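You operate a simulated robot arm through the tools that you are given. There is no shell and no other tool.

Carry out the task below with a simulated robot arm. There is one attempt and no reset: what you move stays moved.

## Task
Isolate the lower blower and shim its motor till the offset meter reads 0.0 mm.
Fine: isolator off before the guard is opened, and left off; slacken the blue foot bolt for the shims and tighten it again; close the guard; leave the rest as it is.
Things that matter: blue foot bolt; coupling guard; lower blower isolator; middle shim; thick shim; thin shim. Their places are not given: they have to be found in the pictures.

Only the result counts: the job must be done as asked and must still hold three seconds after the hand-in. Knocking over, shifting, dropping, spilling or breaking anything else fails it.

## Robot
A 6-joint arm with a two-finger gripper, fixed in place. Base frame: the origin is on the floor under the middle of its stand, x ahead of it, y to its left, z up. Units: mm, degrees, N and s.
With the tool pointing down near the work surface it reaches from about 720 to 940 mm from the base axis. Its first joint turns from -166.0 to 166.0 degrees. Payload 1.71 kg.
Tool frame: the origin (TCP) lies between the finger pads and is the grasp point; the fingertips stand 20 mm ahead of it; z points along the fingers, y is the line along which they close. The gripper opens to 96 mm; its body begins 113 mm behind the TCP.
Orientation is that of the tool frame in the base frame, as a unit quaternion [x, y, z, w]. With the fingers straight down and closing along the base's y, the tool's x points along the base's -x, its y along +y and its z along -z.

## Interface
- The arm moves only by the tool arm_command. Its argument "targets" is a list of rows, each an object (a shift or turn left out is 0, a gripper value left out holds the last) with "hand": the closure, from 0 (fully open) to 1 (shut); "dp": the shift along the base's x, y, z in mm, a list of three; "angular": the turn, a rotation vector about the base's x, y, z in degrees, a list of three. In form: [{"hand": hand, "dp": [dx, dy, dz], "angular": [rx, ry, rz]}, ...]. A call has 1 to 20 rows; each row is the pose to reach, as a shift and turn from the pose commanded when the call began. Each row takes 0.2 s and may step no farther than 50 mm and 8.6 degrees from the row before; otherwise, or with a gripper value out of range, the whole call is refused. A pose out of reach is approached as far as the arm can. The call stops where the force on the tool passes 90 N (or 10 N more than at its start, if that is more) or the arm is blocked; 0.2 s more then pass. Each finger travels about 45 mm/s and halts on what it meets, pressing with about 25 N; the grip force reading is that of the motor and also rises with nothing between the fingers. The clock runs only during rows and for 0.2 s after the last one: add rows that repeat a pose to give the fingers time. The reply holds the time, the measured pose of the TCP, the force on the tool along the base axes, the opening and the grip force, in the units named above and with some noise, with the torque about the TCP (base axes, N m) and any sound that the robot's microphone picked up.
- Cameras (640 x 400 px; columns grow to the right, rows downward): "scene" is fixed at [51, -648.5, 1569.4]; the picture's right is [0.78, -0.63, 0.00], its down [-0.24, -0.30, -0.92] and it looks along [0.58, 0.72, -0.39] (base axes); focal length 264 px, centre (320, 200). "wrist" rides on the gripper at [66, 14, -145] in the tool frame; the picture's right is [-0.21, 0.98, 0.00], its down [-0.88, -0.18, -0.45] and it looks along [-0.44, -0.09, 0.90] (tool axes); focal length 275 px, centre (320, 200).
- camera(camera): a new picture of that camera. It takes no simulated time.
- raise_lower(by): moves the trunk up (or, below 0, down) by that many mm; the arm rides with it, the base frame stays. It gives what a move gives, with no picture.
- locate(camera, pixels): for up to 12 pixels [column, row] of the newest picture of that camera ("zoom" is the newest enlarged one), the place [x, y, z] in the base frame of the surface seen there, good to about 2 mm. It takes no simulated time.
- enlarge(camera, box): a new picture of the part [left, top, right, bottom] of that camera's present view, enlarged. It takes no simulated time.
- job_done(): hands the job in; it is judged then, once.

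Open the gripper and draw the arm clear of the work before you hand the job in, unless the task says otherwise.

The tools are called after "Request:" by a JSON object that holds its "fn" and its "kwargs". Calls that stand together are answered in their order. arm_command: Moves the arm, as the interface text tells. Its arguments: {"type":"object","properties":{"targets":{"type":"array","items":{"type":"object","properties":{"hand":{"type":"number"},"dp":{"type":"array","items":{"type":"number"}},"angular":{"type":"array","items":{"type":"number"}}}}}},"required":["targets"]} The other tools are called the same way: raise_lower (by) moves the trunk up or down; camera (camera) takes a picture; locate (camera, pixels) gives the place of the surface under pixels of a picture; enlarge (camera, box) takes an enlarged picture of a part of a camera's view; job_done () hands the job in.

At the start:

```text
t: 0.0
position: [511.5, 177.2, 1588.6]
orientation: [0.0, 1.0, 0.0, 0.0]
force: [0.6, 0.3, 0.2]
wrist_torque: [0.0, 0.04, -0.01]
gripper_width: 95.9
finger_force: 0.0
trunk travel left (down, up): [-325.0, 65.0]
```

scene: 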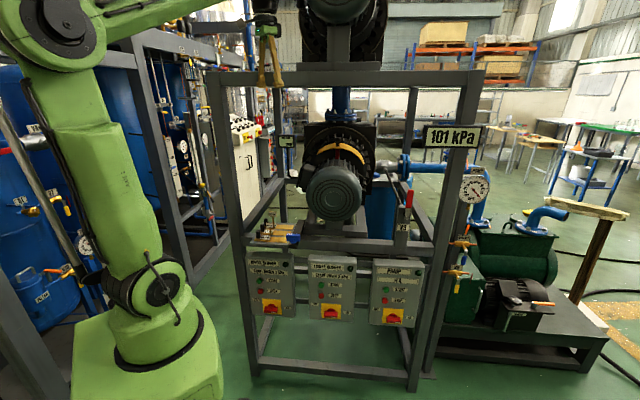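
wrist: 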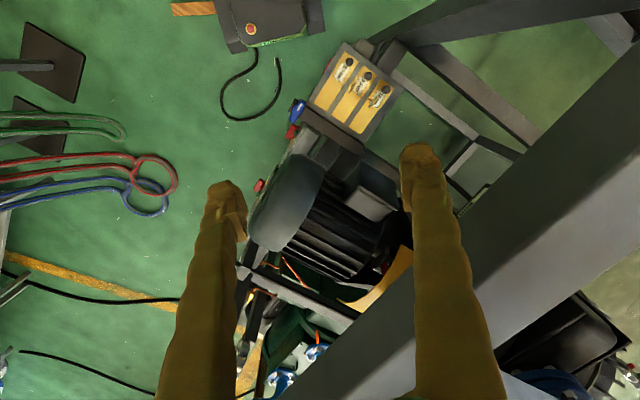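

I'll look closer at the stand: isolator boxes around (270-400, 290), the motor at (335,185), and shim tray at (275,232).

Request:
{"fn": "enlarge", "kwargs": {"camera": "scene", "box": [230, 240, 440, 340]}}

Request:
{"fn": "enlarge", "kwargs": {"camera": "scene", "box": [240, 110, 430, 250]}}

Request:
{"fn": "enlarge", "kwargs": {"camera": "wrist", "box": [230, 20, 430, 320]}}

```text
3.05 times, centred on (335, 290) of scene
```

zoom: 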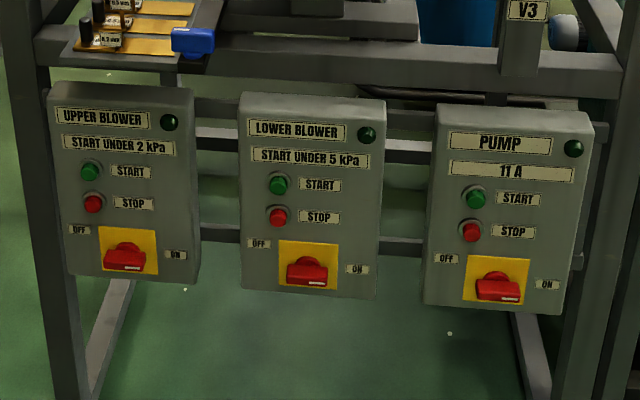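

```text
2.86 times, centred on (335, 180) of scene
```

zoom: 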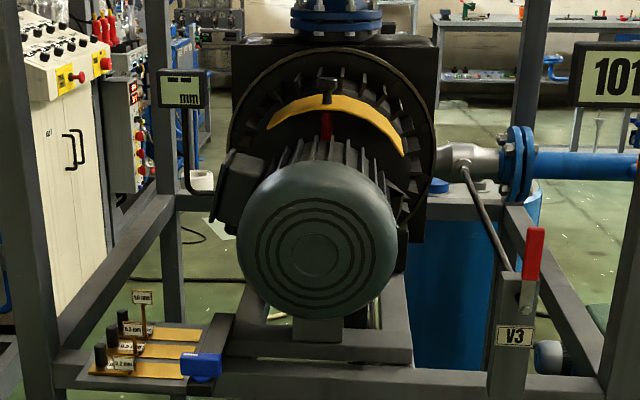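

```text
1.33 times, centred on (330, 170) of wrist
```

zoom: 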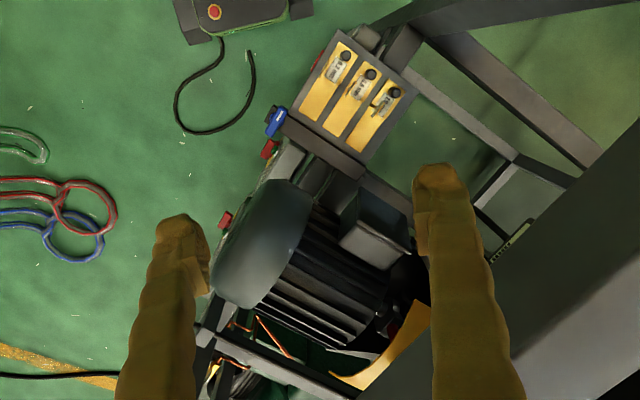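

The offset meter seems to be at scene (286,141), and the guard is the yellow arc at (340,150). I zoom more on each.

Request:
{"fn": "enlarge", "kwargs": {"camera": "scene", "box": [265, 125, 313, 155]}}

Request:
{"fn": "enlarge", "kwargs": {"camera": "scene", "box": [250, 195, 346, 255]}}

Request:
{"fn": "enlarge", "kwargs": {"camera": "scene", "box": [290, 120, 386, 180]}}

Request:
{"fn": "enlarge", "kwargs": {"camera": "wrist", "box": [290, 30, 418, 110]}}

```text
13.33 times, centred on (289, 140) of scene
```

zoom: 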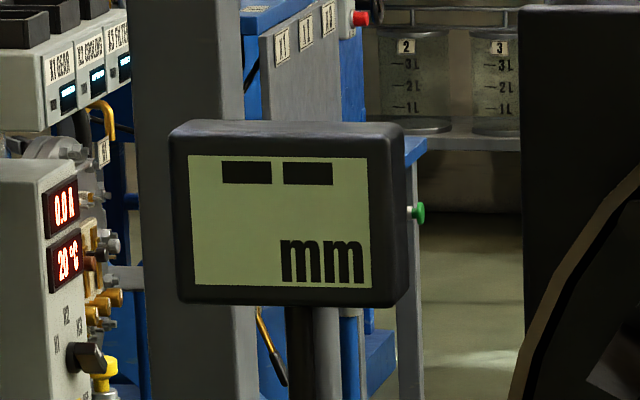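

```text
6.67 times, centred on (298, 225) of scene
```

zoom: 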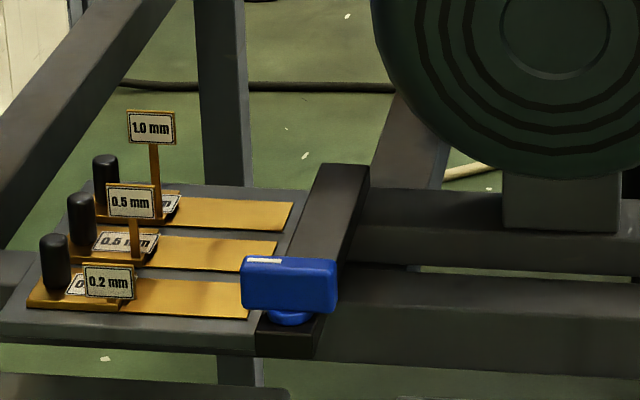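

```text
6.67 times, centred on (338, 150) of scene
```

zoom: 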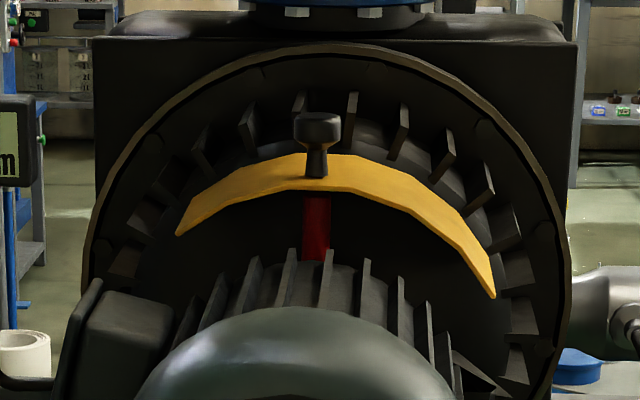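

```text
5.00 times, centred on (354, 70) of wrist
```

zoom: 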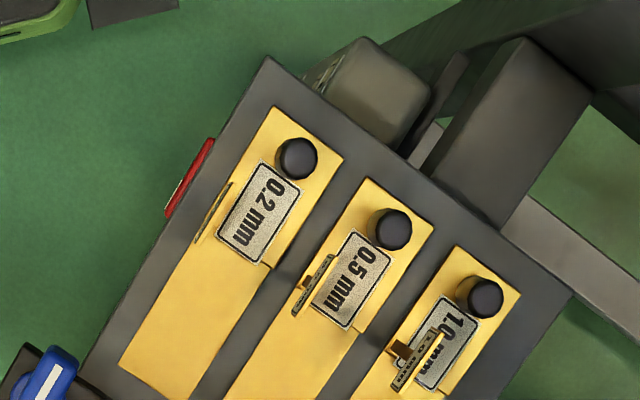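

I get coordinates of the main parts from the scene camera: guard knob, guard ends, meter, tray, bolt, isolator.

Request:
{"fn": "camera", "kwargs": {"camera": "scene"}}

Request:
{"fn": "locate", "kwargs": {"camera": "scene", "pixels": [[337, 139], [338, 146], [318, 155], [362, 163], [338, 155], [289, 140], [335, 195], [330, 310], [272, 308], [391, 314], [405, 195], [293, 238]]}}

Request:
{"fn": "enlarge", "kwargs": {"camera": "scene", "box": [250, 205, 346, 265]}}

Request:
{"fn": "locate", "kwargs": {"camera": "zoom", "pixels": [[54, 170], [80, 130], [105, 90], [290, 215], [265, 195], [290, 252], [200, 230], [230, 185], [250, 145], [345, 105], [560, 160], [290, 275]]}}

```text
taken
```

scene: 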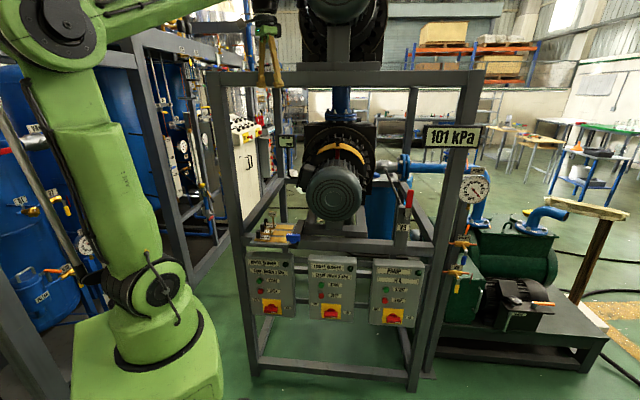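

```text
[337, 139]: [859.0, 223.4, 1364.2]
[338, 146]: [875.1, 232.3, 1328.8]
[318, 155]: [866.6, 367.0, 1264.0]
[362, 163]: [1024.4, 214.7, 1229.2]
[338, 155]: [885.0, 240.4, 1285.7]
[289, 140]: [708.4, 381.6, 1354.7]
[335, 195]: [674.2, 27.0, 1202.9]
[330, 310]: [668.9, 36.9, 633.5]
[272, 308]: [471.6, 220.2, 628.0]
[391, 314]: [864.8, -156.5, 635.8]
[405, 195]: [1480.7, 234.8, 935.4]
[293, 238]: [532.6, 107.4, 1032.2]
```

```text
6.67 times, centred on (298, 235) of scene
```

zoom: 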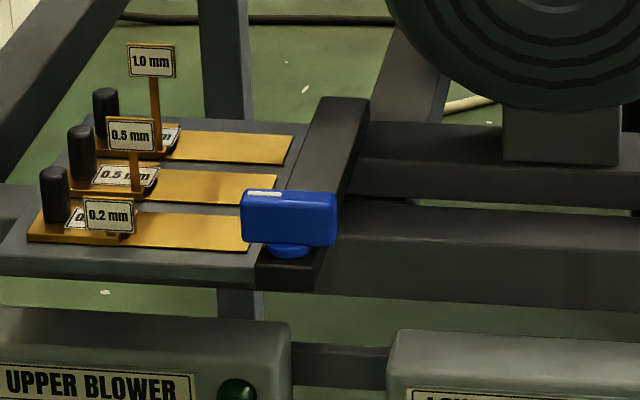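

```text
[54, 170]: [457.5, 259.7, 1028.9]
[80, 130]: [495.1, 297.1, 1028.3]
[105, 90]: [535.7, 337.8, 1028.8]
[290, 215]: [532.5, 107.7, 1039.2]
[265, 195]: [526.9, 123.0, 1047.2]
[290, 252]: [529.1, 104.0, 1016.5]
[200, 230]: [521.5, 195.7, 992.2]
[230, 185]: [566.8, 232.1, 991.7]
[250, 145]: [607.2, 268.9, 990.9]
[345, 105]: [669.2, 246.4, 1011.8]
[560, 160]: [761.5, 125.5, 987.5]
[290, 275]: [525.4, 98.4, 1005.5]
```

Next I map the frame posts, beams and the tank around the work to know where the arm can pass.

Request:
{"fn": "locate", "kwargs": {"camera": "scene", "pixels": [[213, 90], [240, 250], [230, 180], [253, 360], [300, 78], [440, 78], [455, 200], [425, 330], [413, 110], [413, 200], [345, 60], [345, 10]]}}

Request:
{"fn": "locate", "kwargs": {"camera": "scene", "pixels": [[450, 137], [408, 200], [398, 240], [320, 243], [380, 245], [282, 180], [286, 165], [310, 180], [330, 270], [296, 75], [260, 75], [390, 170]]}}

Request:
{"fn": "enlarge", "kwargs": {"camera": "scene", "box": [306, 290, 354, 320]}}

```text
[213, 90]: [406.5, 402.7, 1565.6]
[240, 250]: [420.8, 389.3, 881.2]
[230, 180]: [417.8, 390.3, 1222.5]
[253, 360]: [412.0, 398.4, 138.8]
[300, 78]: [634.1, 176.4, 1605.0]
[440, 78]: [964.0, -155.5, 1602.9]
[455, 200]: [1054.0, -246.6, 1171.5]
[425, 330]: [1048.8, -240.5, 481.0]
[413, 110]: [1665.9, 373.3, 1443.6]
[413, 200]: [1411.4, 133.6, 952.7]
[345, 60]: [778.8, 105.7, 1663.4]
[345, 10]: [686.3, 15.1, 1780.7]
```

```text
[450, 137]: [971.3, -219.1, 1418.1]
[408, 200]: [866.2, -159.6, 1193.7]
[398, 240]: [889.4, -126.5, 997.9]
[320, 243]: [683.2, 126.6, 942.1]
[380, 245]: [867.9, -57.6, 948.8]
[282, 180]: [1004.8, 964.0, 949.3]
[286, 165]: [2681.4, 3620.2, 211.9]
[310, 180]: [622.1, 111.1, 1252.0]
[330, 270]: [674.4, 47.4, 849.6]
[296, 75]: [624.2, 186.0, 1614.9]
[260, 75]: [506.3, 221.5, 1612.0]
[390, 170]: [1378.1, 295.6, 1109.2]
```

```text
13.33 times, centred on (330, 305) of scene
```

zoom: 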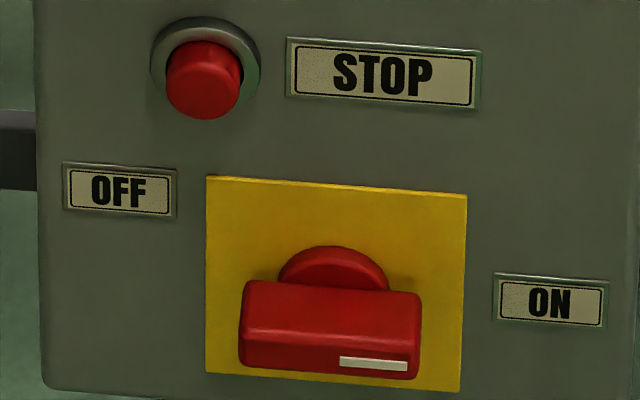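

The red handle of the lower blower isolator has its white mark toward ON (right). I measure the labels, plate and handle in this zoom.

Request:
{"fn": "locate", "kwargs": {"camera": "zoom", "pixels": [[120, 190], [548, 302], [215, 185], [460, 200], [215, 365], [455, 385], [250, 290], [415, 300], [250, 350], [410, 370], [333, 258], [330, 330]]}}

Request:
{"fn": "enlarge", "kwargs": {"camera": "scene", "box": [282, 225, 314, 245]}}

```text
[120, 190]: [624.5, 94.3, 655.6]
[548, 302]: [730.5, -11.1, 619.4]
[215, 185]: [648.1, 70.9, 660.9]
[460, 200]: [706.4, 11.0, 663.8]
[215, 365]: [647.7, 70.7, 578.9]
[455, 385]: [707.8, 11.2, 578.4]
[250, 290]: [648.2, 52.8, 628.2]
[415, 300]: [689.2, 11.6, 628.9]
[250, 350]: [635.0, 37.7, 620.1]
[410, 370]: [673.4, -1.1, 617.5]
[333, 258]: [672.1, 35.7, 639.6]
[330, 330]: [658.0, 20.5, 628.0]
```

```text
16.00 times, centred on (298, 235) of scene
```

zoom: 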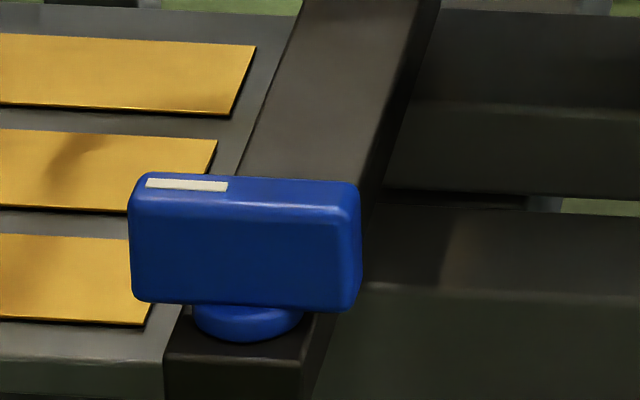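

Now I check the arm's own geometry (shoulder, elbow, wrist) to judge reach.

Request:
{"fn": "locate", "kwargs": {"camera": "scene", "pixels": [[160, 290], [150, 280], [68, 25], [145, 350], [120, 200], [200, 5], [268, 20], [262, 60], [145, 385], [40, 210], [70, 280], [60, 130]]}}

Request:
{"fn": "enlarge", "kwargs": {"camera": "scene", "box": [200, 0, 328, 80]}}

Request:
{"fn": "enlarge", "kwargs": {"camera": "scene", "box": [0, 150, 256, 310]}}

```text
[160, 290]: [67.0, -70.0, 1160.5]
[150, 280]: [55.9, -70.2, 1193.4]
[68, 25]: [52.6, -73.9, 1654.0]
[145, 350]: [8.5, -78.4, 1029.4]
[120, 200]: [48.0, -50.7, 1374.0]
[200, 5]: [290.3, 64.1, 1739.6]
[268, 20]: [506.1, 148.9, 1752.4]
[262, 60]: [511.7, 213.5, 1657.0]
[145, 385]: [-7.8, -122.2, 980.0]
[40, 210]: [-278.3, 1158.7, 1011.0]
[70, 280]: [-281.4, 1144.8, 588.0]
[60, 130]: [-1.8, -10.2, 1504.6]
```

```text
5.00 times, centred on (264, 40) of scene
```

zoom: 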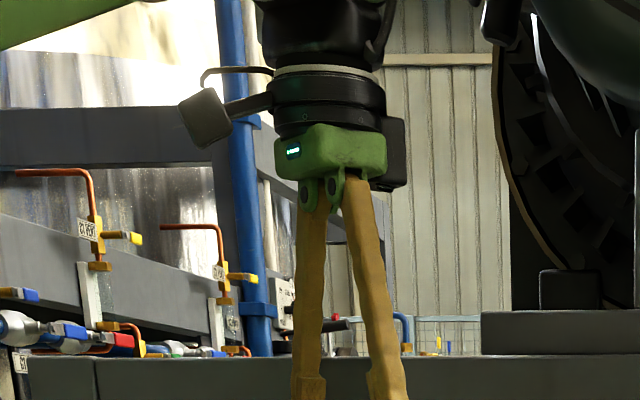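

```text
2.50 times, centred on (128, 230) of scene
```

zoom: 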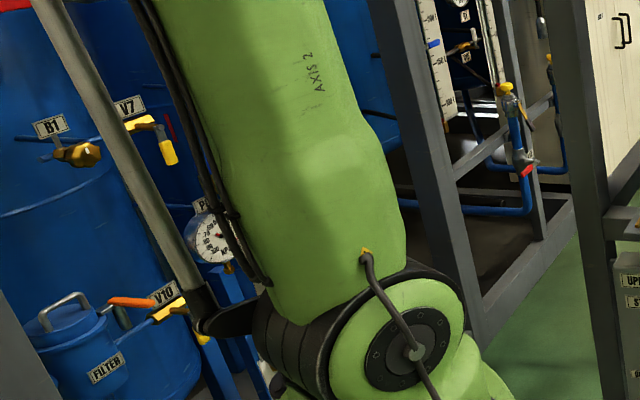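

The frame is turned 45° to the base: u=(0.707,-0.707) runs along its front, v=(0.707,0.707) into it. I move the hand in front of the frame (u≈450, v≈350) while turning the tool to point along v with fingers closing vertically.

Request:
{"fn": "arm_command", "kwargs": {"targets": [{"hand": 0, "dp": [4.2, -19.1, 0], "angular": [6.53, -2.71, -2.71]}, {"dp": [8.3, -38.2, 0], "angular": [13.06, -5.42, -5.42]}, {"dp": [12.5, -57.2, 0], "angular": [19.59, -8.12, -8.12]}, {"dp": [16.6, -76.3, 0], "angular": [26.12, -10.83, -10.83]}, {"dp": [20.8, -95.4, 0], "angular": [32.65, -13.54, -13.54]}, {"dp": [24.9, -114.5, 0], "angular": [39.18, -16.25, -16.25]}]}}

```text
t: 1.4
position: [512.7, 62.8, 1594.9]
orientation: [0.141, 0.921, 0.333, 0.144]
force: [-0.7, -0.3, -0.9]
wrist_torque: [-0.01, -0.02, 0.01]
gripper_width: 95.9
finger_force: 0.1
trunk travel left (down, up): [-325.0, 65.0]
```

The measured x is 24 mm short of the command (512.7 vs 536.4), so I check how the arm stands.

Request:
{"fn": "camera", "kwargs": {"camera": "scene"}}

Request:
{"fn": "arm_command", "kwargs": {"targets": [{"dp": [0, 0, 0]}]}}

```text
taken
```

scene: 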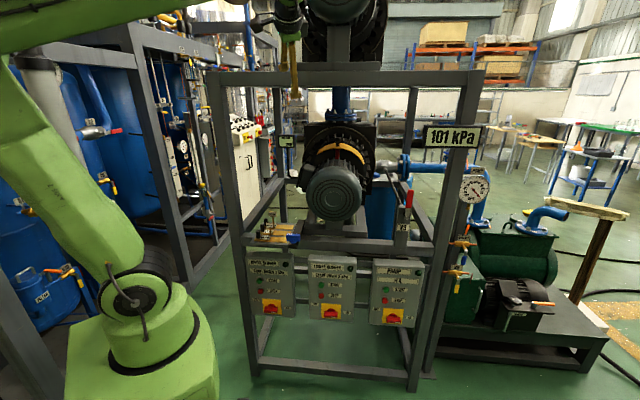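

```text
t: 1.8
position: [508.2, 63.4, 1597.4]
orientation: [0.141, 0.921, 0.333, 0.146]
force: [-0.6, -1.0, 0.3]
wrist_torque: [-0.02, -0.09, -0.05]
gripper_width: 95.8
finger_force: 0.0
trunk travel left (down, up): [-325.0, 65.0]
```

The wrist seems too close to the shoulder at this height (elbow fold limit), so I go farther out to the right, finishing the turn there at u≈600, v≈320, z≈1685.

Request:
{"fn": "arm_command", "kwargs": {"targets": [{"dp": [16, -37, 14], "angular": [6.53, -2.71, -2.71]}, {"dp": [33, -75, 27], "angular": [13.06, -5.42, -5.42]}, {"dp": [49, -112, 41], "angular": [19.59, -8.12, -8.12]}, {"dp": [65, -149, 55], "angular": [26.12, -10.83, -10.83]}, {"dp": [82, -187, 68], "angular": [32.65, -13.54, -13.54]}, {"dp": [98, -224, 82], "angular": [39.18, -16.25, -16.25]}, {"dp": [114, -261, 96], "angular": [45.7, -18.96, -18.96]}, {"dp": [114, -261, 96], "angular": [45.7, -18.96, -18.96]}]}}

Request:
{"fn": "camera", "kwargs": {"camera": "scene"}}

```text
t: 3.6
position: [631.2, -199.1, 1691.2]
orientation: [0.277, 0.651, 0.651, 0.274]
force: [0.8, 0.0, -0.9]
wrist_torque: [0.06, -0.01, 0.12]
gripper_width: 96.1
finger_force: 0.0
trunk travel left (down, up): [-325.0, 65.0]
```

```text
taken
```

scene: 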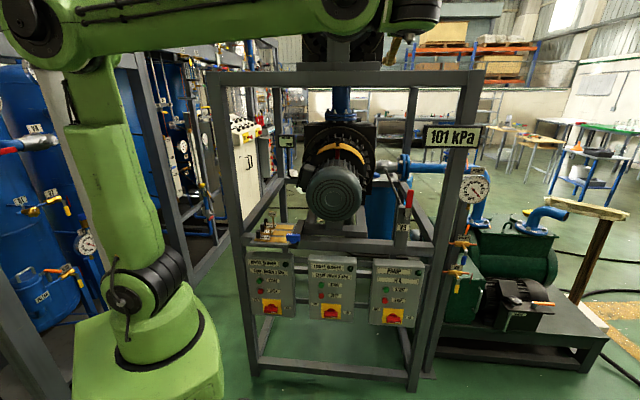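

The reading is off the command again by ~19 mm in x; I send a zero-move to see if it settles and then a small step down.

Request:
{"fn": "arm_command", "kwargs": {"targets": [{"dp": [0, 0, 0]}, {"dp": [0, 0, 0]}, {"dp": [0, 0, 0]}]}}

Request:
{"fn": "arm_command", "kwargs": {"targets": [{"dp": [10, -10, -40]}, {"dp": [20, -20, -80]}, {"dp": [20, -20, -80]}]}}

```text
t: 4.4
position: [625.6, -196.8, 1693.2]
orientation: [0.276, 0.652, 0.65, 0.276]
force: [-1.2, -0.4, -0.4]
wrist_torque: [0.01, 0.02, 0.0]
gripper_width: 95.7
finger_force: 0.1
trunk travel left (down, up): [-325.0, 65.0]
```

```text
t: 5.2
position: [645.8, -218.5, 1612.4]
orientation: [0.276, 0.651, 0.651, 0.276]
force: [0.3, -0.5, -0.3]
wrist_torque: [0.01, -0.01, 0.01]
gripper_width: 96.0
finger_force: 0.1
trunk travel left (down, up): [-325.0, 65.0]
```

Tracking is right again, with the tool pointing into the frame. I raise the trunk fully to gain clearance for the low isolator.

Request:
{"fn": "raise_lower", "kwargs": {"by": 65}}

```text
t: 6.2
position: [646.3, -218.5, 1677.5]
orientation: [0.277, 0.651, 0.651, 0.276]
force: [-0.1, 0.5, -0.2]
wrist_torque: [-0.02, -0.02, 0.02]
gripper_width: 95.5
finger_force: 0.0
trunk travel left (down, up): [-390.0, 0.0]
```

The TCP rose to z≈1677. Now I go down the outer arc (u≈750–800, v≈330) in front of the frame to z≈1230.

Request:
{"fn": "arm_command", "kwargs": {"targets": [{"dp": [23, -17, -36]}, {"dp": [46, -33, -71]}, {"dp": [69, -50, -107]}, {"dp": [92, -67, -142]}, {"dp": [114, -83, -178]}, {"dp": [122, -87, -223]}, {"dp": [130, -91, -268]}, {"dp": [137, -95, -313]}, {"dp": [145, -99, -358]}, {"dp": [153, -104, -403]}, {"dp": [160, -108, -448]}, {"dp": [160, -108, -448]}]}}

Request:
{"fn": "camera", "kwargs": {"camera": "scene"}}

```text
t: 8.8
position: [805.3, -326.3, 1229.9]
orientation: [0.275, 0.651, 0.652, 0.276]
force: [0.3, -0.3, 0.7]
wrist_torque: [0.01, 0.0, 0.01]
gripper_width: 96.0
finger_force: 0.0
trunk travel left (down, up): [-390.0, 0.0]
```

```text
taken
```

scene: 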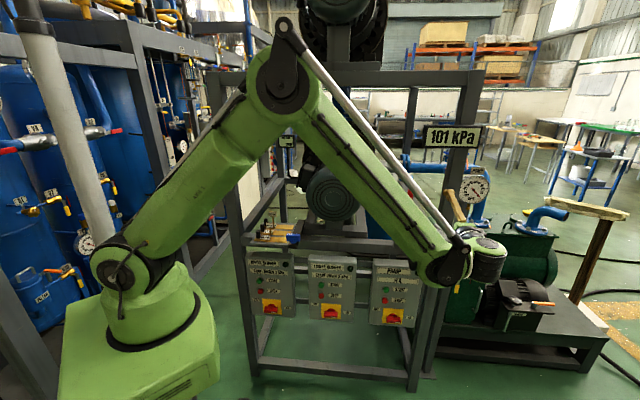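

The arm tracks well. I continue down and inward to the front of the lower blower isolator (u≈450, v≈400, z≈620).

Request:
{"fn": "arm_command", "kwargs": {"targets": [{"dp": [-3.5, 8.2, -45]}, {"dp": [-7, 16.5, -90]}, {"dp": [-10.5, 24.7, -135]}, {"dp": [-14, 33, -180]}, {"dp": [-17.5, 41, -225]}, {"dp": [-21, 49.5, -270]}, {"dp": [-36, 70, -303]}, {"dp": [-52, 90, -337]}, {"dp": [-67, 110, -370]}, {"dp": [-82, 130, -403]}, {"dp": [-97, 150, -437]}, {"dp": [-113, 170, -470]}, {"dp": [-113, 170, -470]}]}}

Request:
{"fn": "camera", "kwargs": {"camera": "scene"}}

Request:
{"fn": "camera", "kwargs": {"camera": "wrist"}}

```text
t: 11.6
position: [782.4, -234.3, 828.9]
orientation: [0.276, 0.652, 0.65, 0.275]
force: [0.0, -0.6, 0.1]
wrist_torque: [-0.01, 0.0, 0.02]
gripper_width: 96.0
finger_force: 0.1
out of reach, approached as far as the arm can: row 8, 9, 10, 11, 12, 13
trunk travel left (down, up): [-390.0, 0.0]
```

```text
taken
```

scene: 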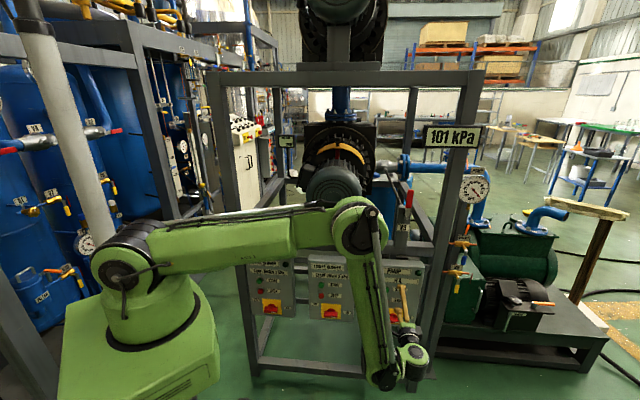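

```text
taken
```

wrist: 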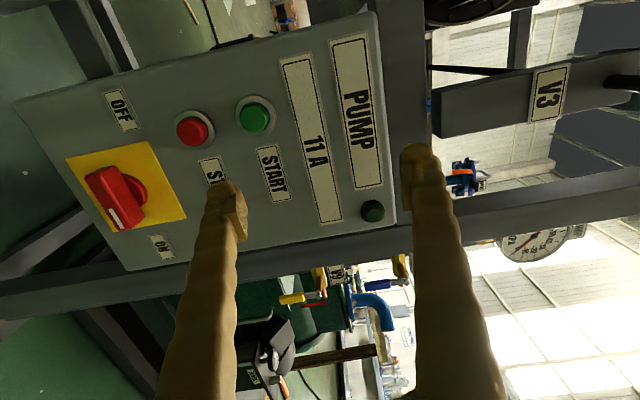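

The arm stops short at (782, -234, 829): the elbow seems to be at its fold limit. I measure shoulder, elbow and wrist in this picture to work out the arm's geometry.

Request:
{"fn": "locate", "kwargs": {"camera": "scene", "pixels": [[115, 278], [122, 262], [366, 232], [385, 378], [355, 215], [412, 355], [388, 320], [240, 240], [405, 325], [400, 300]]}}

Request:
{"fn": "enlarge", "kwargs": {"camera": "scene", "box": [300, 180, 460, 400]}}

Request:
{"fn": "enlarge", "kwargs": {"camera": "scene", "box": [60, 190, 300, 340]}}

```text
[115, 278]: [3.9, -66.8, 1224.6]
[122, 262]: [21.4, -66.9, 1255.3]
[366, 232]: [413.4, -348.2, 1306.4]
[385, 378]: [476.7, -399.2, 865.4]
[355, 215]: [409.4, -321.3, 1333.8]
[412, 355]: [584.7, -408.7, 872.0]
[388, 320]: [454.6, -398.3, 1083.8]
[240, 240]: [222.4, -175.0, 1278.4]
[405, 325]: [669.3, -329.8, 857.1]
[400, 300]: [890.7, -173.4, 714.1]
```

```text
1.82 times, centred on (380, 290) of scene
```

zoom: 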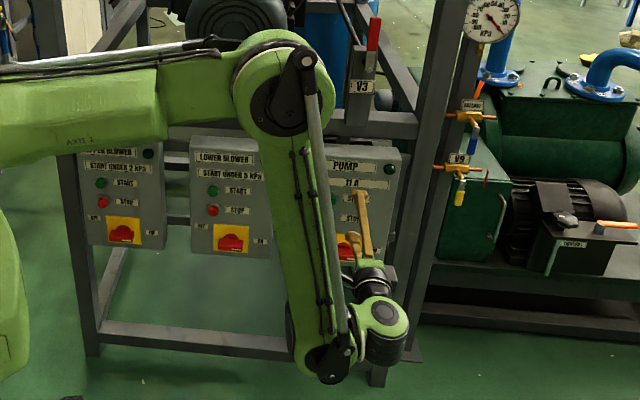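

```text
2.67 times, centred on (180, 265) of scene
```

zoom: 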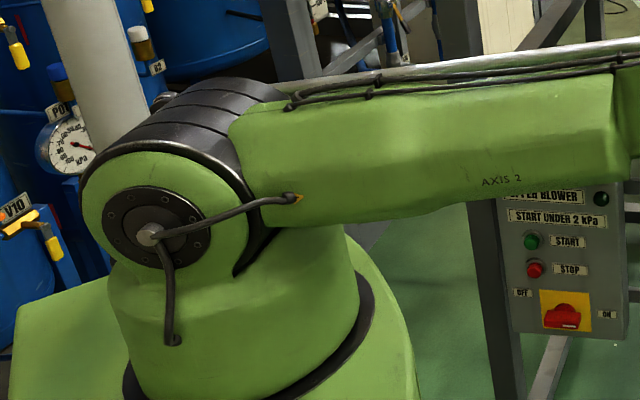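

The geometry suggests a fold limit when the wrist gets near the shoulder, and a few degrees of upward tilt relieves it. I go down first at this u with a 4° upward tilt, then move sideways to u≈450 at z≈600.

Request:
{"fn": "arm_command", "kwargs": {"targets": [{"dp": [0, 0, -46], "angular": [0.57, -0.57, 0]}, {"dp": [0, 0, -92], "angular": [1.13, -1.13, 0]}, {"dp": [0, 0, -138], "angular": [1.7, -1.7, 0]}, {"dp": [0, 0, -184], "angular": [2.26, -2.26, 0]}, {"dp": [0, 0, -229], "angular": [2.83, -2.83, 0]}, {"dp": [-30, 33, -229], "angular": [2.83, -2.83, 0]}, {"dp": [-60, 66, -229], "angular": [2.83, -2.83, 0]}, {"dp": [-91, 99, -229], "angular": [2.83, -2.83, 0]}, {"dp": [-121, 133, -229], "angular": [2.83, -2.83, 0]}, {"dp": [-151, 166, -229], "angular": [2.83, -2.83, 0]}, {"dp": [-181.4, 198.9, -229], "angular": [2.83, -2.83, 0]}, {"dp": [-181.4, 198.9, -229], "angular": [2.83, -2.83, 0]}]}}

Request:
{"fn": "camera", "kwargs": {"camera": "wrist"}}

Request:
{"fn": "camera", "kwargs": {"camera": "scene"}}

```text
t: 14.2
position: [824.8, -163.9, 846.7]
orientation: [0.265, 0.63, 0.673, 0.284]
force: [-0.9, 0.4, 0.0]
wrist_torque: [0.01, -0.02, -0.05]
gripper_width: 96.0
finger_force: 0.0
out of reach, approached as far as the arm can: row 1, 2, 3, 4, 5, 6, 7, 8, 9, 10, 11, 12
trunk travel left (down, up): [-390.0, 0.0]
```

```text
taken
```

wrist: 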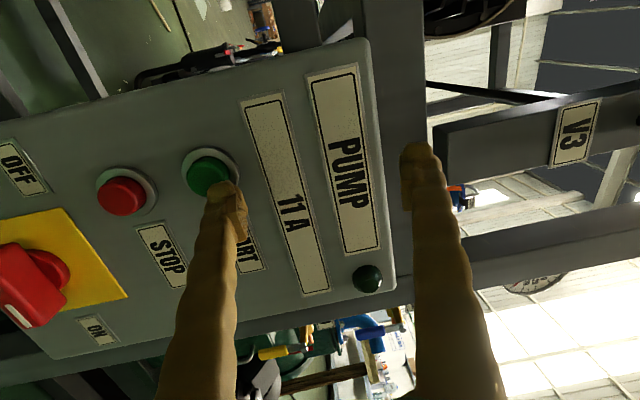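

```text
taken
```

scene: 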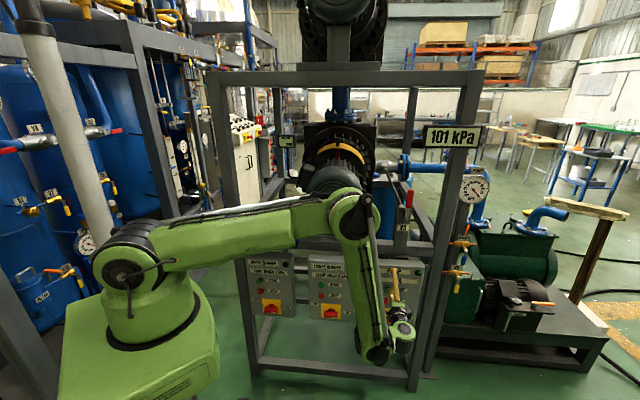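

The hand drifted inward to (825,-164,847), close to the pump box. I back off along -v by 100 mm first and see whether that tracks.

Request:
{"fn": "arm_command", "kwargs": {"targets": [{"dp": [-28.3, -28.3, 0]}, {"dp": [-56.6, -56.6, 0]}, {"dp": [-70.7, -70.7, 0]}, {"dp": [-70.7, -70.7, 0]}]}}

```text
t: 15.2
position: [772.0, -245.5, 847.4]
orientation: [0.267, 0.629, 0.674, 0.283]
force: [-0.9, 0.4, -0.4]
wrist_torque: [0.01, -0.03, 0.03]
gripper_width: 96.0
finger_force: 0.0
out of reach, approached as far as the arm can: row 1, 2, 3, 4
trunk travel left (down, up): [-390.0, 0.0]
```

The limit acts on the wrist's distance from the base axis (about 725 mm minimum here), so the straight-in approach to the isolator is impossible; I'll come at it from the right with the tool yawed 55°, and push the handle round. I yaw now around the wrist.

Request:
{"fn": "arm_command", "kwargs": {"targets": [{"dp": [-28, 4, 0], "angular": [-0.59, 0.19, 7.85]}, {"dp": [-58, 10, -3], "angular": [-1.19, 0.37, 15.7]}, {"dp": [-90, 18, -5], "angular": [-1.78, 0.56, 23.56]}, {"dp": [-124, 28, -8], "angular": [-2.38, 0.75, 31.41]}, {"dp": [-158, 41, -11], "angular": [-2.97, 0.94, 39.26]}, {"dp": [-192, 56, -14], "angular": [-3.57, 1.12, 47.1]}, {"dp": [-225.4, 73.7, -17.4], "angular": [-4.16, 1.31, 54.97]}, {"hand": 1, "dp": [-225.4, 73.7, -17.4], "angular": [-4.16, 1.31, 54.97]}]}}

```text
t: 16.4
position: [643.4, -187.1, 848.1]
orientation: [0.071, 0.695, 0.71, 0.084]
force: [150.5, 131.7, 36.0]
wrist_torque: [-8.34, 7.5, 7.11]
gripper_width: 95.7
finger_force: 0.1
out of reach, approached as far as the arm can: row 5
trunk travel left (down, up): [-390.0, 0.0]
stopped in row 5: the force on the tool passed its limit at 102 N (the readings are from after the stop); the commanded pose is now the measured one
```

A collision force appeared at (643,-187,848). I look to see what is touching.

Request:
{"fn": "camera", "kwargs": {"camera": "scene"}}

Request:
{"fn": "camera", "kwargs": {"camera": "wrist"}}

Request:
{"fn": "enlarge", "kwargs": {"camera": "scene", "box": [310, 220, 470, 400]}}

```text
taken
```

scene: 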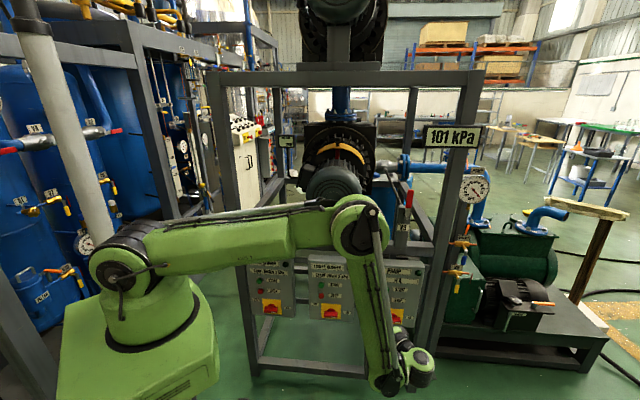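

```text
taken
```

wrist: 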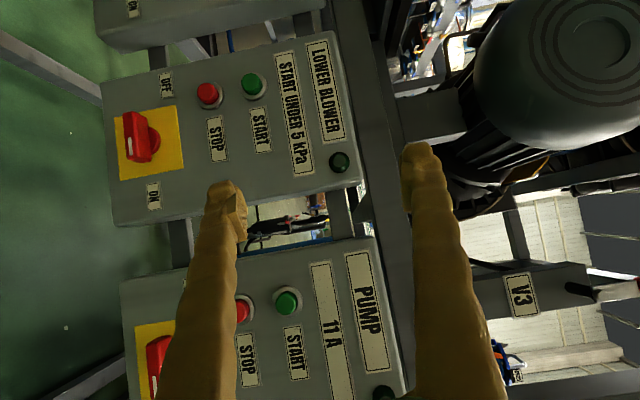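

```text
2.22 times, centred on (390, 310) of scene
```

zoom: 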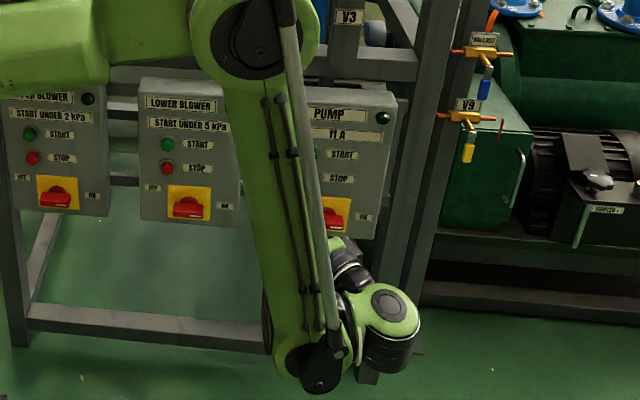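

The hand is pressing against its own forearm, so yawing this way is blocked. I turn back a bit to relieve the contact and then inspect the wrist build.

Request:
{"fn": "arm_command", "kwargs": {"targets": [{"dp": [15, -5, 0], "angular": [0, 0, -7]}, {"dp": [31, -11, 0], "angular": [0, 0, -14]}, {"dp": [62, -20, 0], "angular": [0, 0, -21]}, {"dp": [62, -20, 0], "angular": [0, 0, -21]}]}}

Request:
{"fn": "enlarge", "kwargs": {"camera": "scene", "box": [340, 280, 468, 400]}}

```text
t: 17.4
position: [722.1, -216.2, 850.1]
orientation: [0.194, 0.672, 0.684, 0.209]
force: [0.5, 0.3, -0.2]
wrist_torque: [0.01, 0.01, -0.02]
gripper_width: 96.0
finger_force: 0.0
out of reach, approached as far as the arm can: row 1, 2, 3, 4
trunk travel left (down, up): [-390.0, 0.0]
```

```text
3.33 times, centred on (404, 340) of scene
```

zoom: 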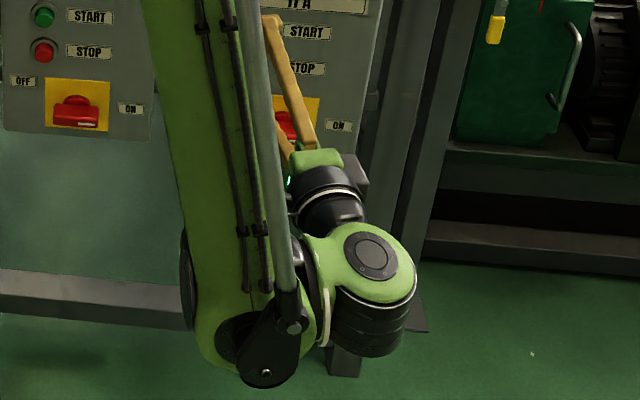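

The picture shows a parallelogram-type arm (wrist base kept level) with a forearm angle limit; with the trunk low the arm can come at the isolator from above/front instead. I lower the trunk fully.

Request:
{"fn": "raise_lower", "kwargs": {"by": -390}}

```text
t: 21.2
position: [721.3, -216.6, 459.1]
orientation: [0.193, 0.672, 0.684, 0.207]
force: [-0.2, 0.1, 0.4]
wrist_torque: [0.01, -0.03, 0.03]
gripper_width: 96.1
finger_force: 0.1
trunk travel left (down, up): [0.0, 390.0]
```

Now at z≈459 with the trunk fully down. I tilt the tool down-and-in (t≈-0.5u+0.5v-0.71z) while rising to about (622,-118,620), closing the gripper.

Request:
{"fn": "arm_command", "kwargs": {"targets": [{"hand": 0.5, "dp": [-5, 5, 23], "angular": [-5.8, 3.7, 3.7]}, {"hand": 1, "dp": [-15, 15, 46], "angular": [-11.6, 7.4, 7.4]}, {"dp": [-30, 30, 69], "angular": [-17.4, 11.1, 11.1]}, {"dp": [-45, 45, 92], "angular": [-23.2, 14.8, 14.8]}, {"dp": [-63, 62, 115], "angular": [-29, 18.5, 18.5]}, {"dp": [-81, 80, 138], "angular": [-34.8, 22.2, 22.2]}, {"dp": [-99.7, 98.3, 160], "angular": [-40.6, 25.9, 25.9]}, {"dp": [-99.7, 98.3, 160], "angular": [-40.6, 25.9, 25.9]}]}}

Request:
{"fn": "camera", "kwargs": {"camera": "scene"}}

Request:
{"fn": "camera", "kwargs": {"camera": "wrist"}}

```text
t: 23.0
position: [620.5, -116.3, 619.3]
orientation: [0.102, 0.917, 0.382, -0.046]
force: [-0.3, 0.2, -0.7]
wrist_torque: [0.04, -0.02, 0.0]
gripper_width: 0.1
finger_force: 25.3
trunk travel left (down, up): [0.0, 390.0]
```

```text
taken
```

scene: 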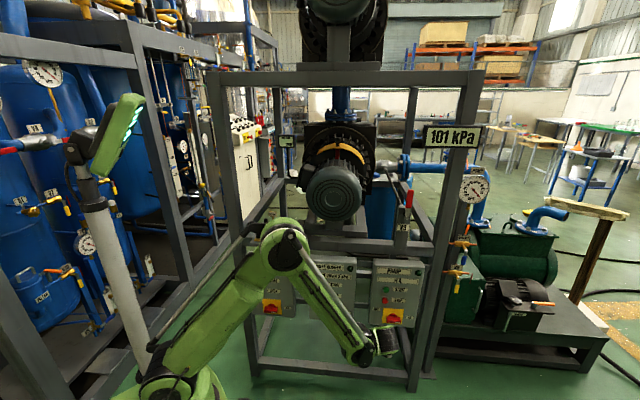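

```text
taken
```

wrist: 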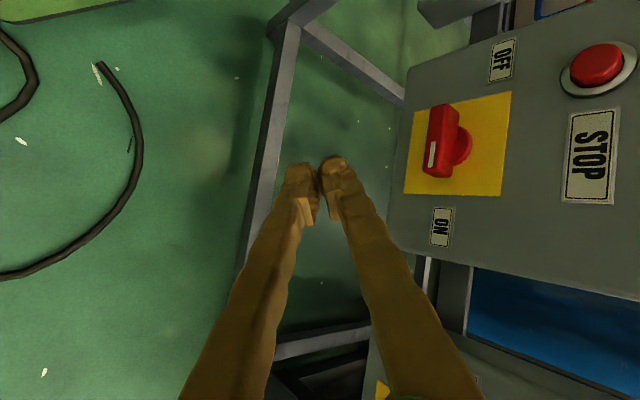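

The reach works this way. The handle shows at wrist pixel (440,140) with its mark to ON (bottom). I measure it with this view.

Request:
{"fn": "locate", "kwargs": {"camera": "wrist", "pixels": [[442, 108], [435, 172], [430, 155], [455, 120], [465, 140], [412, 190], [500, 100], [415, 108], [500, 62], [441, 227], [597, 65], [320, 165]]}}

Request:
{"fn": "enlarge", "kwargs": {"camera": "wrist", "box": [380, 70, 540, 230]}}

```text
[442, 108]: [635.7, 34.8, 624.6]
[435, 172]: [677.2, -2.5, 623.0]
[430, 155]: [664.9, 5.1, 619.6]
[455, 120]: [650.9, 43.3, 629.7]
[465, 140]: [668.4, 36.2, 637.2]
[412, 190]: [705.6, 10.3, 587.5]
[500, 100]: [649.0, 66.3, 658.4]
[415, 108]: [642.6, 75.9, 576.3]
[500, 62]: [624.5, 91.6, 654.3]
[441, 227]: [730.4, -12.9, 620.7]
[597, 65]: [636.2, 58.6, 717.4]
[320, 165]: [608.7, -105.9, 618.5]
```

```text
2.50 times, centred on (460, 150) of wrist
```

zoom: 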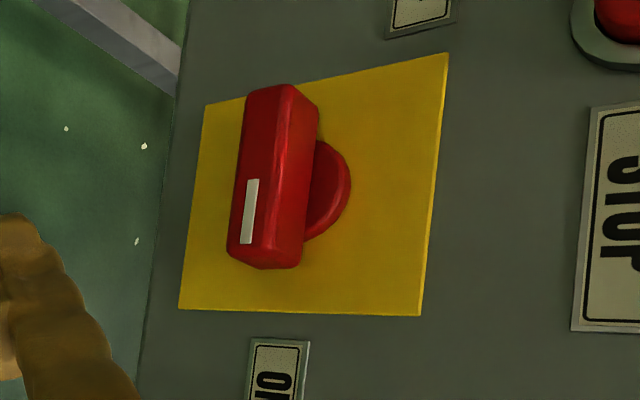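

The handle's front face is at v≈474, pivot at u≈450, z≈620. I re-orient the closed fingers to point more straight at the panel (t≈-0.5u+0.75v-0.43z) and move right-below the handle, still clear of it.

Request:
{"fn": "arm_command", "kwargs": {"targets": [{"hand": 1, "dp": [5, 5, -8], "angular": [2.4, -6.52, 2.55]}, {"dp": [10, 10, -17], "angular": [4.8, -13.03, 5.1]}, {"dp": [16, 16, -25], "angular": [7.2, -19.55, 7.65]}, {"dp": [24, 24, -34], "angular": [9.6, -26.07, 10.2]}, {"dp": [32, 33, -42], "angular": [12, -32.58, 12.75]}, {"dp": [40.6, 42.1, -50.6], "angular": [14.4, -39.1, 15.3]}, {"dp": [40.6, 42.1, -50.6], "angular": [14.4, -39.1, 15.3]}]}}

Request:
{"fn": "camera", "kwargs": {"camera": "wrist"}}

Request:
{"fn": "enlarge", "kwargs": {"camera": "scene", "box": [240, 220, 440, 380]}}

```text
t: 24.6
position: [662.0, -75.5, 568.6]
orientation: [-0.158, 0.83, 0.495, 0.201]
force: [-0.8, -0.7, -1.3]
wrist_torque: [-0.06, 0.02, -0.01]
gripper_width: 0.0
finger_force: 24.8
trunk travel left (down, up): [0.0, 390.0]
```

```text
taken
```

wrist: 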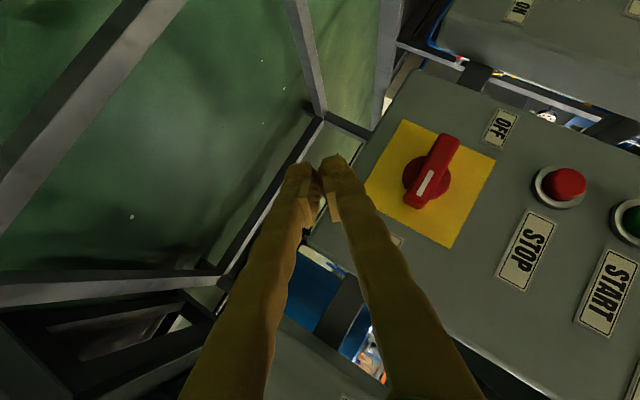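

```text
2.50 times, centred on (340, 300) of scene
```

zoom: 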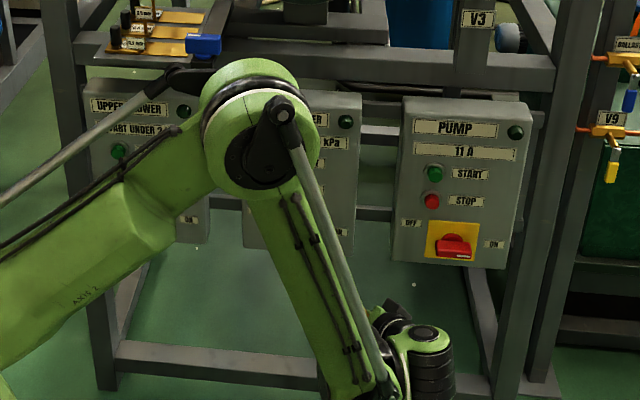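

The re-orientation tracked well. I measure the closed fingertips' size from this wrist view before pushing.

Request:
{"fn": "locate", "kwargs": {"camera": "wrist", "pixels": [[288, 178], [300, 170], [318, 175], [335, 160], [350, 165], [345, 180], [292, 200], [355, 195], [303, 215], [335, 210], [437, 145], [425, 195]]}}

Request:
{"fn": "enlarge", "kwargs": {"camera": "wrist", "box": [260, 120, 420, 240]}}

```text
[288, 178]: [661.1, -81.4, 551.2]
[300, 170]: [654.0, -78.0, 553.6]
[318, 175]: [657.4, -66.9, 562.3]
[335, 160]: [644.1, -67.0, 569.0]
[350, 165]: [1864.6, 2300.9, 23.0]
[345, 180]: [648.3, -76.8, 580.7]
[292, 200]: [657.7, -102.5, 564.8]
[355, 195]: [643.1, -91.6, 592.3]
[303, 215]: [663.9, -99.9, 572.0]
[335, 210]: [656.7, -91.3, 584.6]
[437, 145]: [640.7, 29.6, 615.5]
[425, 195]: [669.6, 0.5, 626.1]
```

```text
3.33 times, centred on (340, 180) of wrist
```

zoom: 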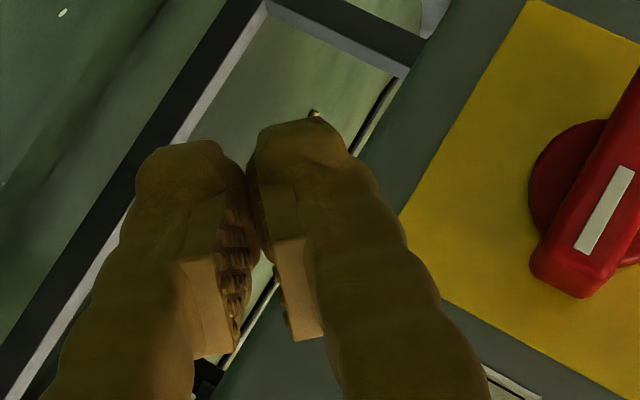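

The closed tips are about 34 mm by 25 mm. I bring them under the handle's right end, just below contact.

Request:
{"fn": "arm_command", "kwargs": {"targets": [{"dp": [3.1, 25.4, 0]}, {"dp": [6.2, 50.8, 0]}, {"dp": [9, 79, 2]}, {"dp": [9, 79, 2]}]}}

Request:
{"fn": "camera", "kwargs": {"camera": "wrist"}}

```text
t: 25.6
position: [672.7, 2.8, 570.9]
orientation: [-0.158, 0.831, 0.495, 0.201]
force: [-0.7, 0.0, -0.1]
wrist_torque: [-0.02, -0.05, -0.01]
gripper_width: 0.0
finger_force: 25.4
trunk travel left (down, up): [0.0, 390.0]
```

```text
taken
```

wrist: 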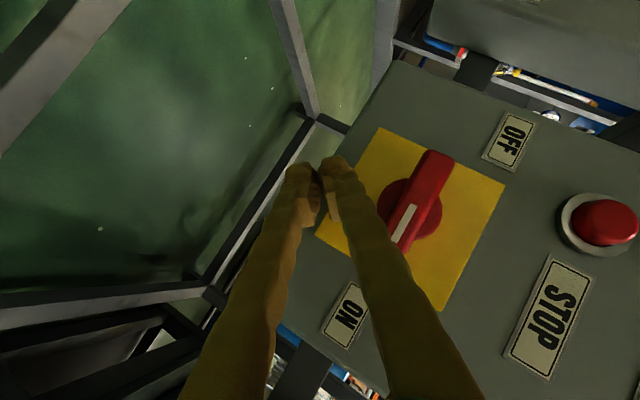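

The tips sit just below the handle's right end (its mark end at wrist pixel (400,245)). I push upward along the arc in small steps.

Request:
{"fn": "arm_command", "kwargs": {"targets": [{"dp": [-2.6, 2.6, 8]}, {"dp": [-2.6, 2.6, 16]}, {"dp": [0.2, -0.2, 22.8]}, {"dp": [3, -3, 28]}, {"dp": [5.9, -5.9, 33.8]}, {"dp": [8, -8, 41]}, {"dp": [10.1, -10.1, 48.8]}]}}

Request:
{"fn": "camera", "kwargs": {"camera": "wrist"}}

```text
t: 27.2
position: [682.8, -8.5, 619.4]
orientation: [-0.157, 0.831, 0.494, 0.201]
force: [0.1, -1.1, -0.4]
wrist_torque: [-0.05, -0.06, -0.01]
gripper_width: 0.0
finger_force: 24.9
trunk travel left (down, up): [0.0, 390.0]
```

```text
taken
```

wrist: 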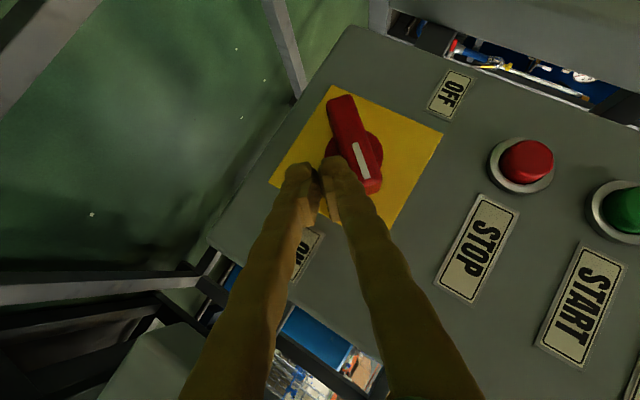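

The handle has turned about 50° toward OFF with little force. I continue round the arc to about vertical and beyond.

Request:
{"fn": "arm_command", "kwargs": {"targets": [{"dp": [0.6, -0.6, 8]}, {"dp": [0.8, -0.8, 15.3]}, {"dp": [0, 0, 21]}, {"dp": [-0.6, 0.6, 26.3]}, {"dp": [-2.7, 2.7, 31.5]}, {"dp": [-4.8, 4.8, 36.3]}, {"dp": [-7.6, 7.6, 40]}, {"dp": [-10.5, 10.5, 43.3]}]}}

Request:
{"fn": "camera", "kwargs": {"camera": "wrist"}}

```text
t: 29.0
position: [669.9, 3.1, 663.9]
orientation: [-0.157, 0.831, 0.494, 0.201]
force: [-0.9, 0.1, -0.3]
wrist_torque: [0.02, 0.05, 0.03]
gripper_width: 0.0
finger_force: 25.2
trunk travel left (down, up): [0.0, 390.0]
```

```text
taken
```

wrist: 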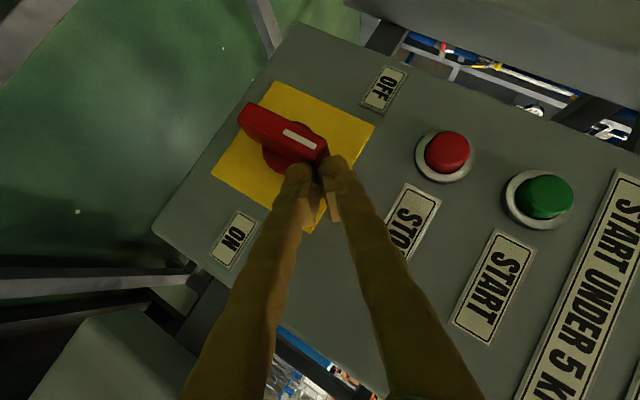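

The handle is now about vertical, and OFF lies further left. I keep sweeping left across the top of the arc.

Request:
{"fn": "arm_command", "kwargs": {"targets": [{"dp": [-5.3, 5.3, 1.8]}, {"dp": [-11, 11, 2.3]}, {"dp": [-14, 14, 2]}, {"dp": [-17, 17, 0.8]}, {"dp": [-17, 17, 0.8]}]}}

Request:
{"fn": "camera", "kwargs": {"camera": "wrist"}}

```text
t: 29.6
position: [654.0, 7.0, 678.6]
orientation: [-0.157, 0.83, 0.49, 0.214]
force: [-0.4, -1.4, 0.9]
wrist_torque: [-0.07, -0.03, -0.08]
gripper_width: 0.1
finger_force: 25.0
trunk travel left (down, up): [0.0, 390.0]
stopped in row 2: the force on the tool passed its limit at 104 N (the readings are from after the stop); the commanded pose is now the measured one
```

```text
taken
```

wrist: 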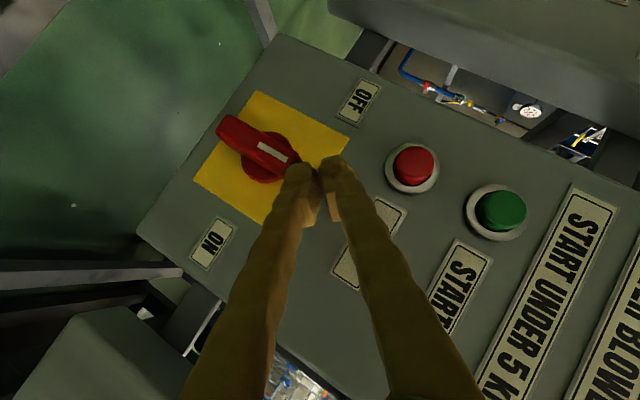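

The push met resistance and the hand slid upward; the handle may be at its OFF stop. I back off along -v to look at the handle.

Request:
{"fn": "arm_command", "kwargs": {"targets": [{"dp": [-15, -15, 8]}, {"dp": [-35, -50, 12]}, {"dp": [-50, -85, 15]}, {"dp": [-50, -85, 15]}]}}

Request:
{"fn": "camera", "kwargs": {"camera": "wrist"}}

Request:
{"fn": "enlarge", "kwargs": {"camera": "scene", "box": [280, 270, 380, 330]}}

```text
t: 30.6
position: [607.2, -78.6, 689.8]
orientation: [-0.156, 0.831, 0.49, 0.213]
force: [-0.1, 0.3, -0.7]
wrist_torque: [0.02, 0.03, 0.03]
gripper_width: 0.1
finger_force: 24.7
trunk travel left (down, up): [0.0, 390.0]
```

```text
taken
```

wrist: 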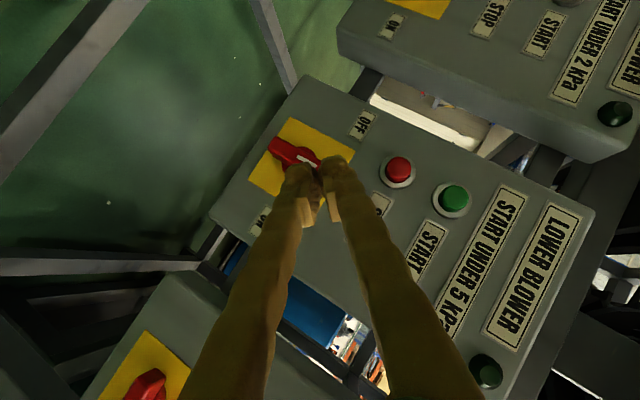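

```text
6.40 times, centred on (330, 300) of scene
```

zoom: 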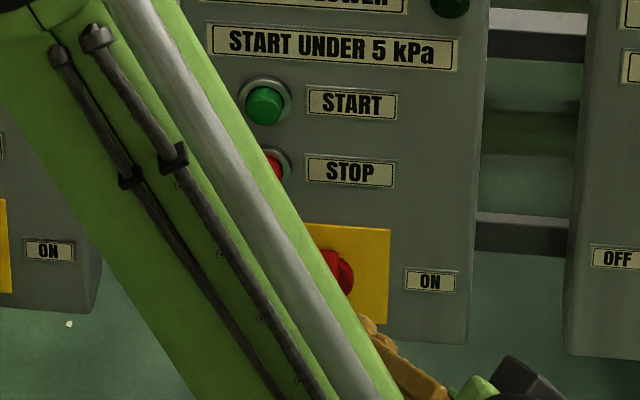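

I enlarge the wrist view of the handle and measure its ends to get its angle.

Request:
{"fn": "enlarge", "kwargs": {"camera": "wrist", "box": [220, 90, 400, 220]}}

Request:
{"fn": "locate", "kwargs": {"camera": "wrist", "pixels": [[275, 145], [300, 152], [315, 160], [308, 160], [290, 160], [295, 122], [252, 185], [362, 124]]}}

```text
3.08 times, centred on (310, 155) of wrist
```

zoom: 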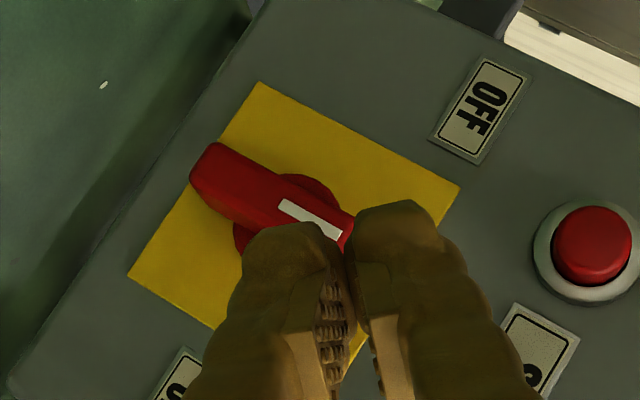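

```text
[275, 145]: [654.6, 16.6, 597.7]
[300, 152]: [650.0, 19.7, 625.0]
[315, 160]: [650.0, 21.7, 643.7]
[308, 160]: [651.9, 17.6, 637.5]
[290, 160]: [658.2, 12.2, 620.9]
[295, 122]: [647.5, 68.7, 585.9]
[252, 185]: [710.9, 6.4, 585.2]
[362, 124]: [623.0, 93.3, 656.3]
```

The handle's front face runs from (451,598) to (444,644) in (u,z), i.e. about vertical, 90° from ON. I check with a second, lower push from its right side whether it goes any further to OFF.

Request:
{"fn": "arm_command", "kwargs": {"targets": [{"dp": [28, 20, -14]}, {"dp": [56, 40, -28]}, {"dp": [84, 60, -41]}, {"dp": [84, 60, -41]}]}}

Request:
{"fn": "arm_command", "kwargs": {"targets": [{"dp": [-3.5, 3.5, 0]}, {"dp": [-7, 7, 0]}, {"dp": [-9, 9, 0]}, {"dp": [-11, 11, 0]}, {"dp": [-13, 13, 0]}, {"dp": [-15, 15, 0]}, {"dp": [-17, 17, 0]}, {"dp": [-19, 19, 0]}]}}

Request:
{"fn": "camera", "kwargs": {"camera": "wrist"}}

```text
t: 31.6
position: [690.7, -16.8, 650.4]
orientation: [-0.155, 0.831, 0.49, 0.213]
force: [0.8, 0.1, 0.2]
wrist_torque: [0.0, 0.01, 0.0]
gripper_width: 0.0
finger_force: 25.2
trunk travel left (down, up): [0.0, 390.0]
```

```text
t: 33.4
position: [675.6, -1.5, 649.0]
orientation: [-0.154, 0.83, 0.491, 0.215]
force: [45.2, -46.1, 17.9]
wrist_torque: [0.31, 0.26, -0.35]
gripper_width: 0.0
finger_force: 25.4
trunk travel left (down, up): [0.0, 390.0]
```

```text
taken
```

wrist: 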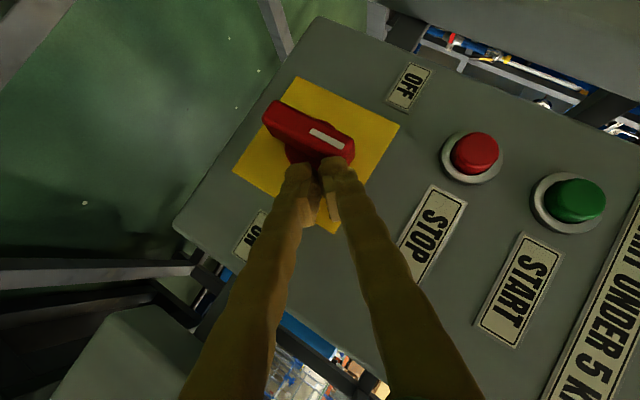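

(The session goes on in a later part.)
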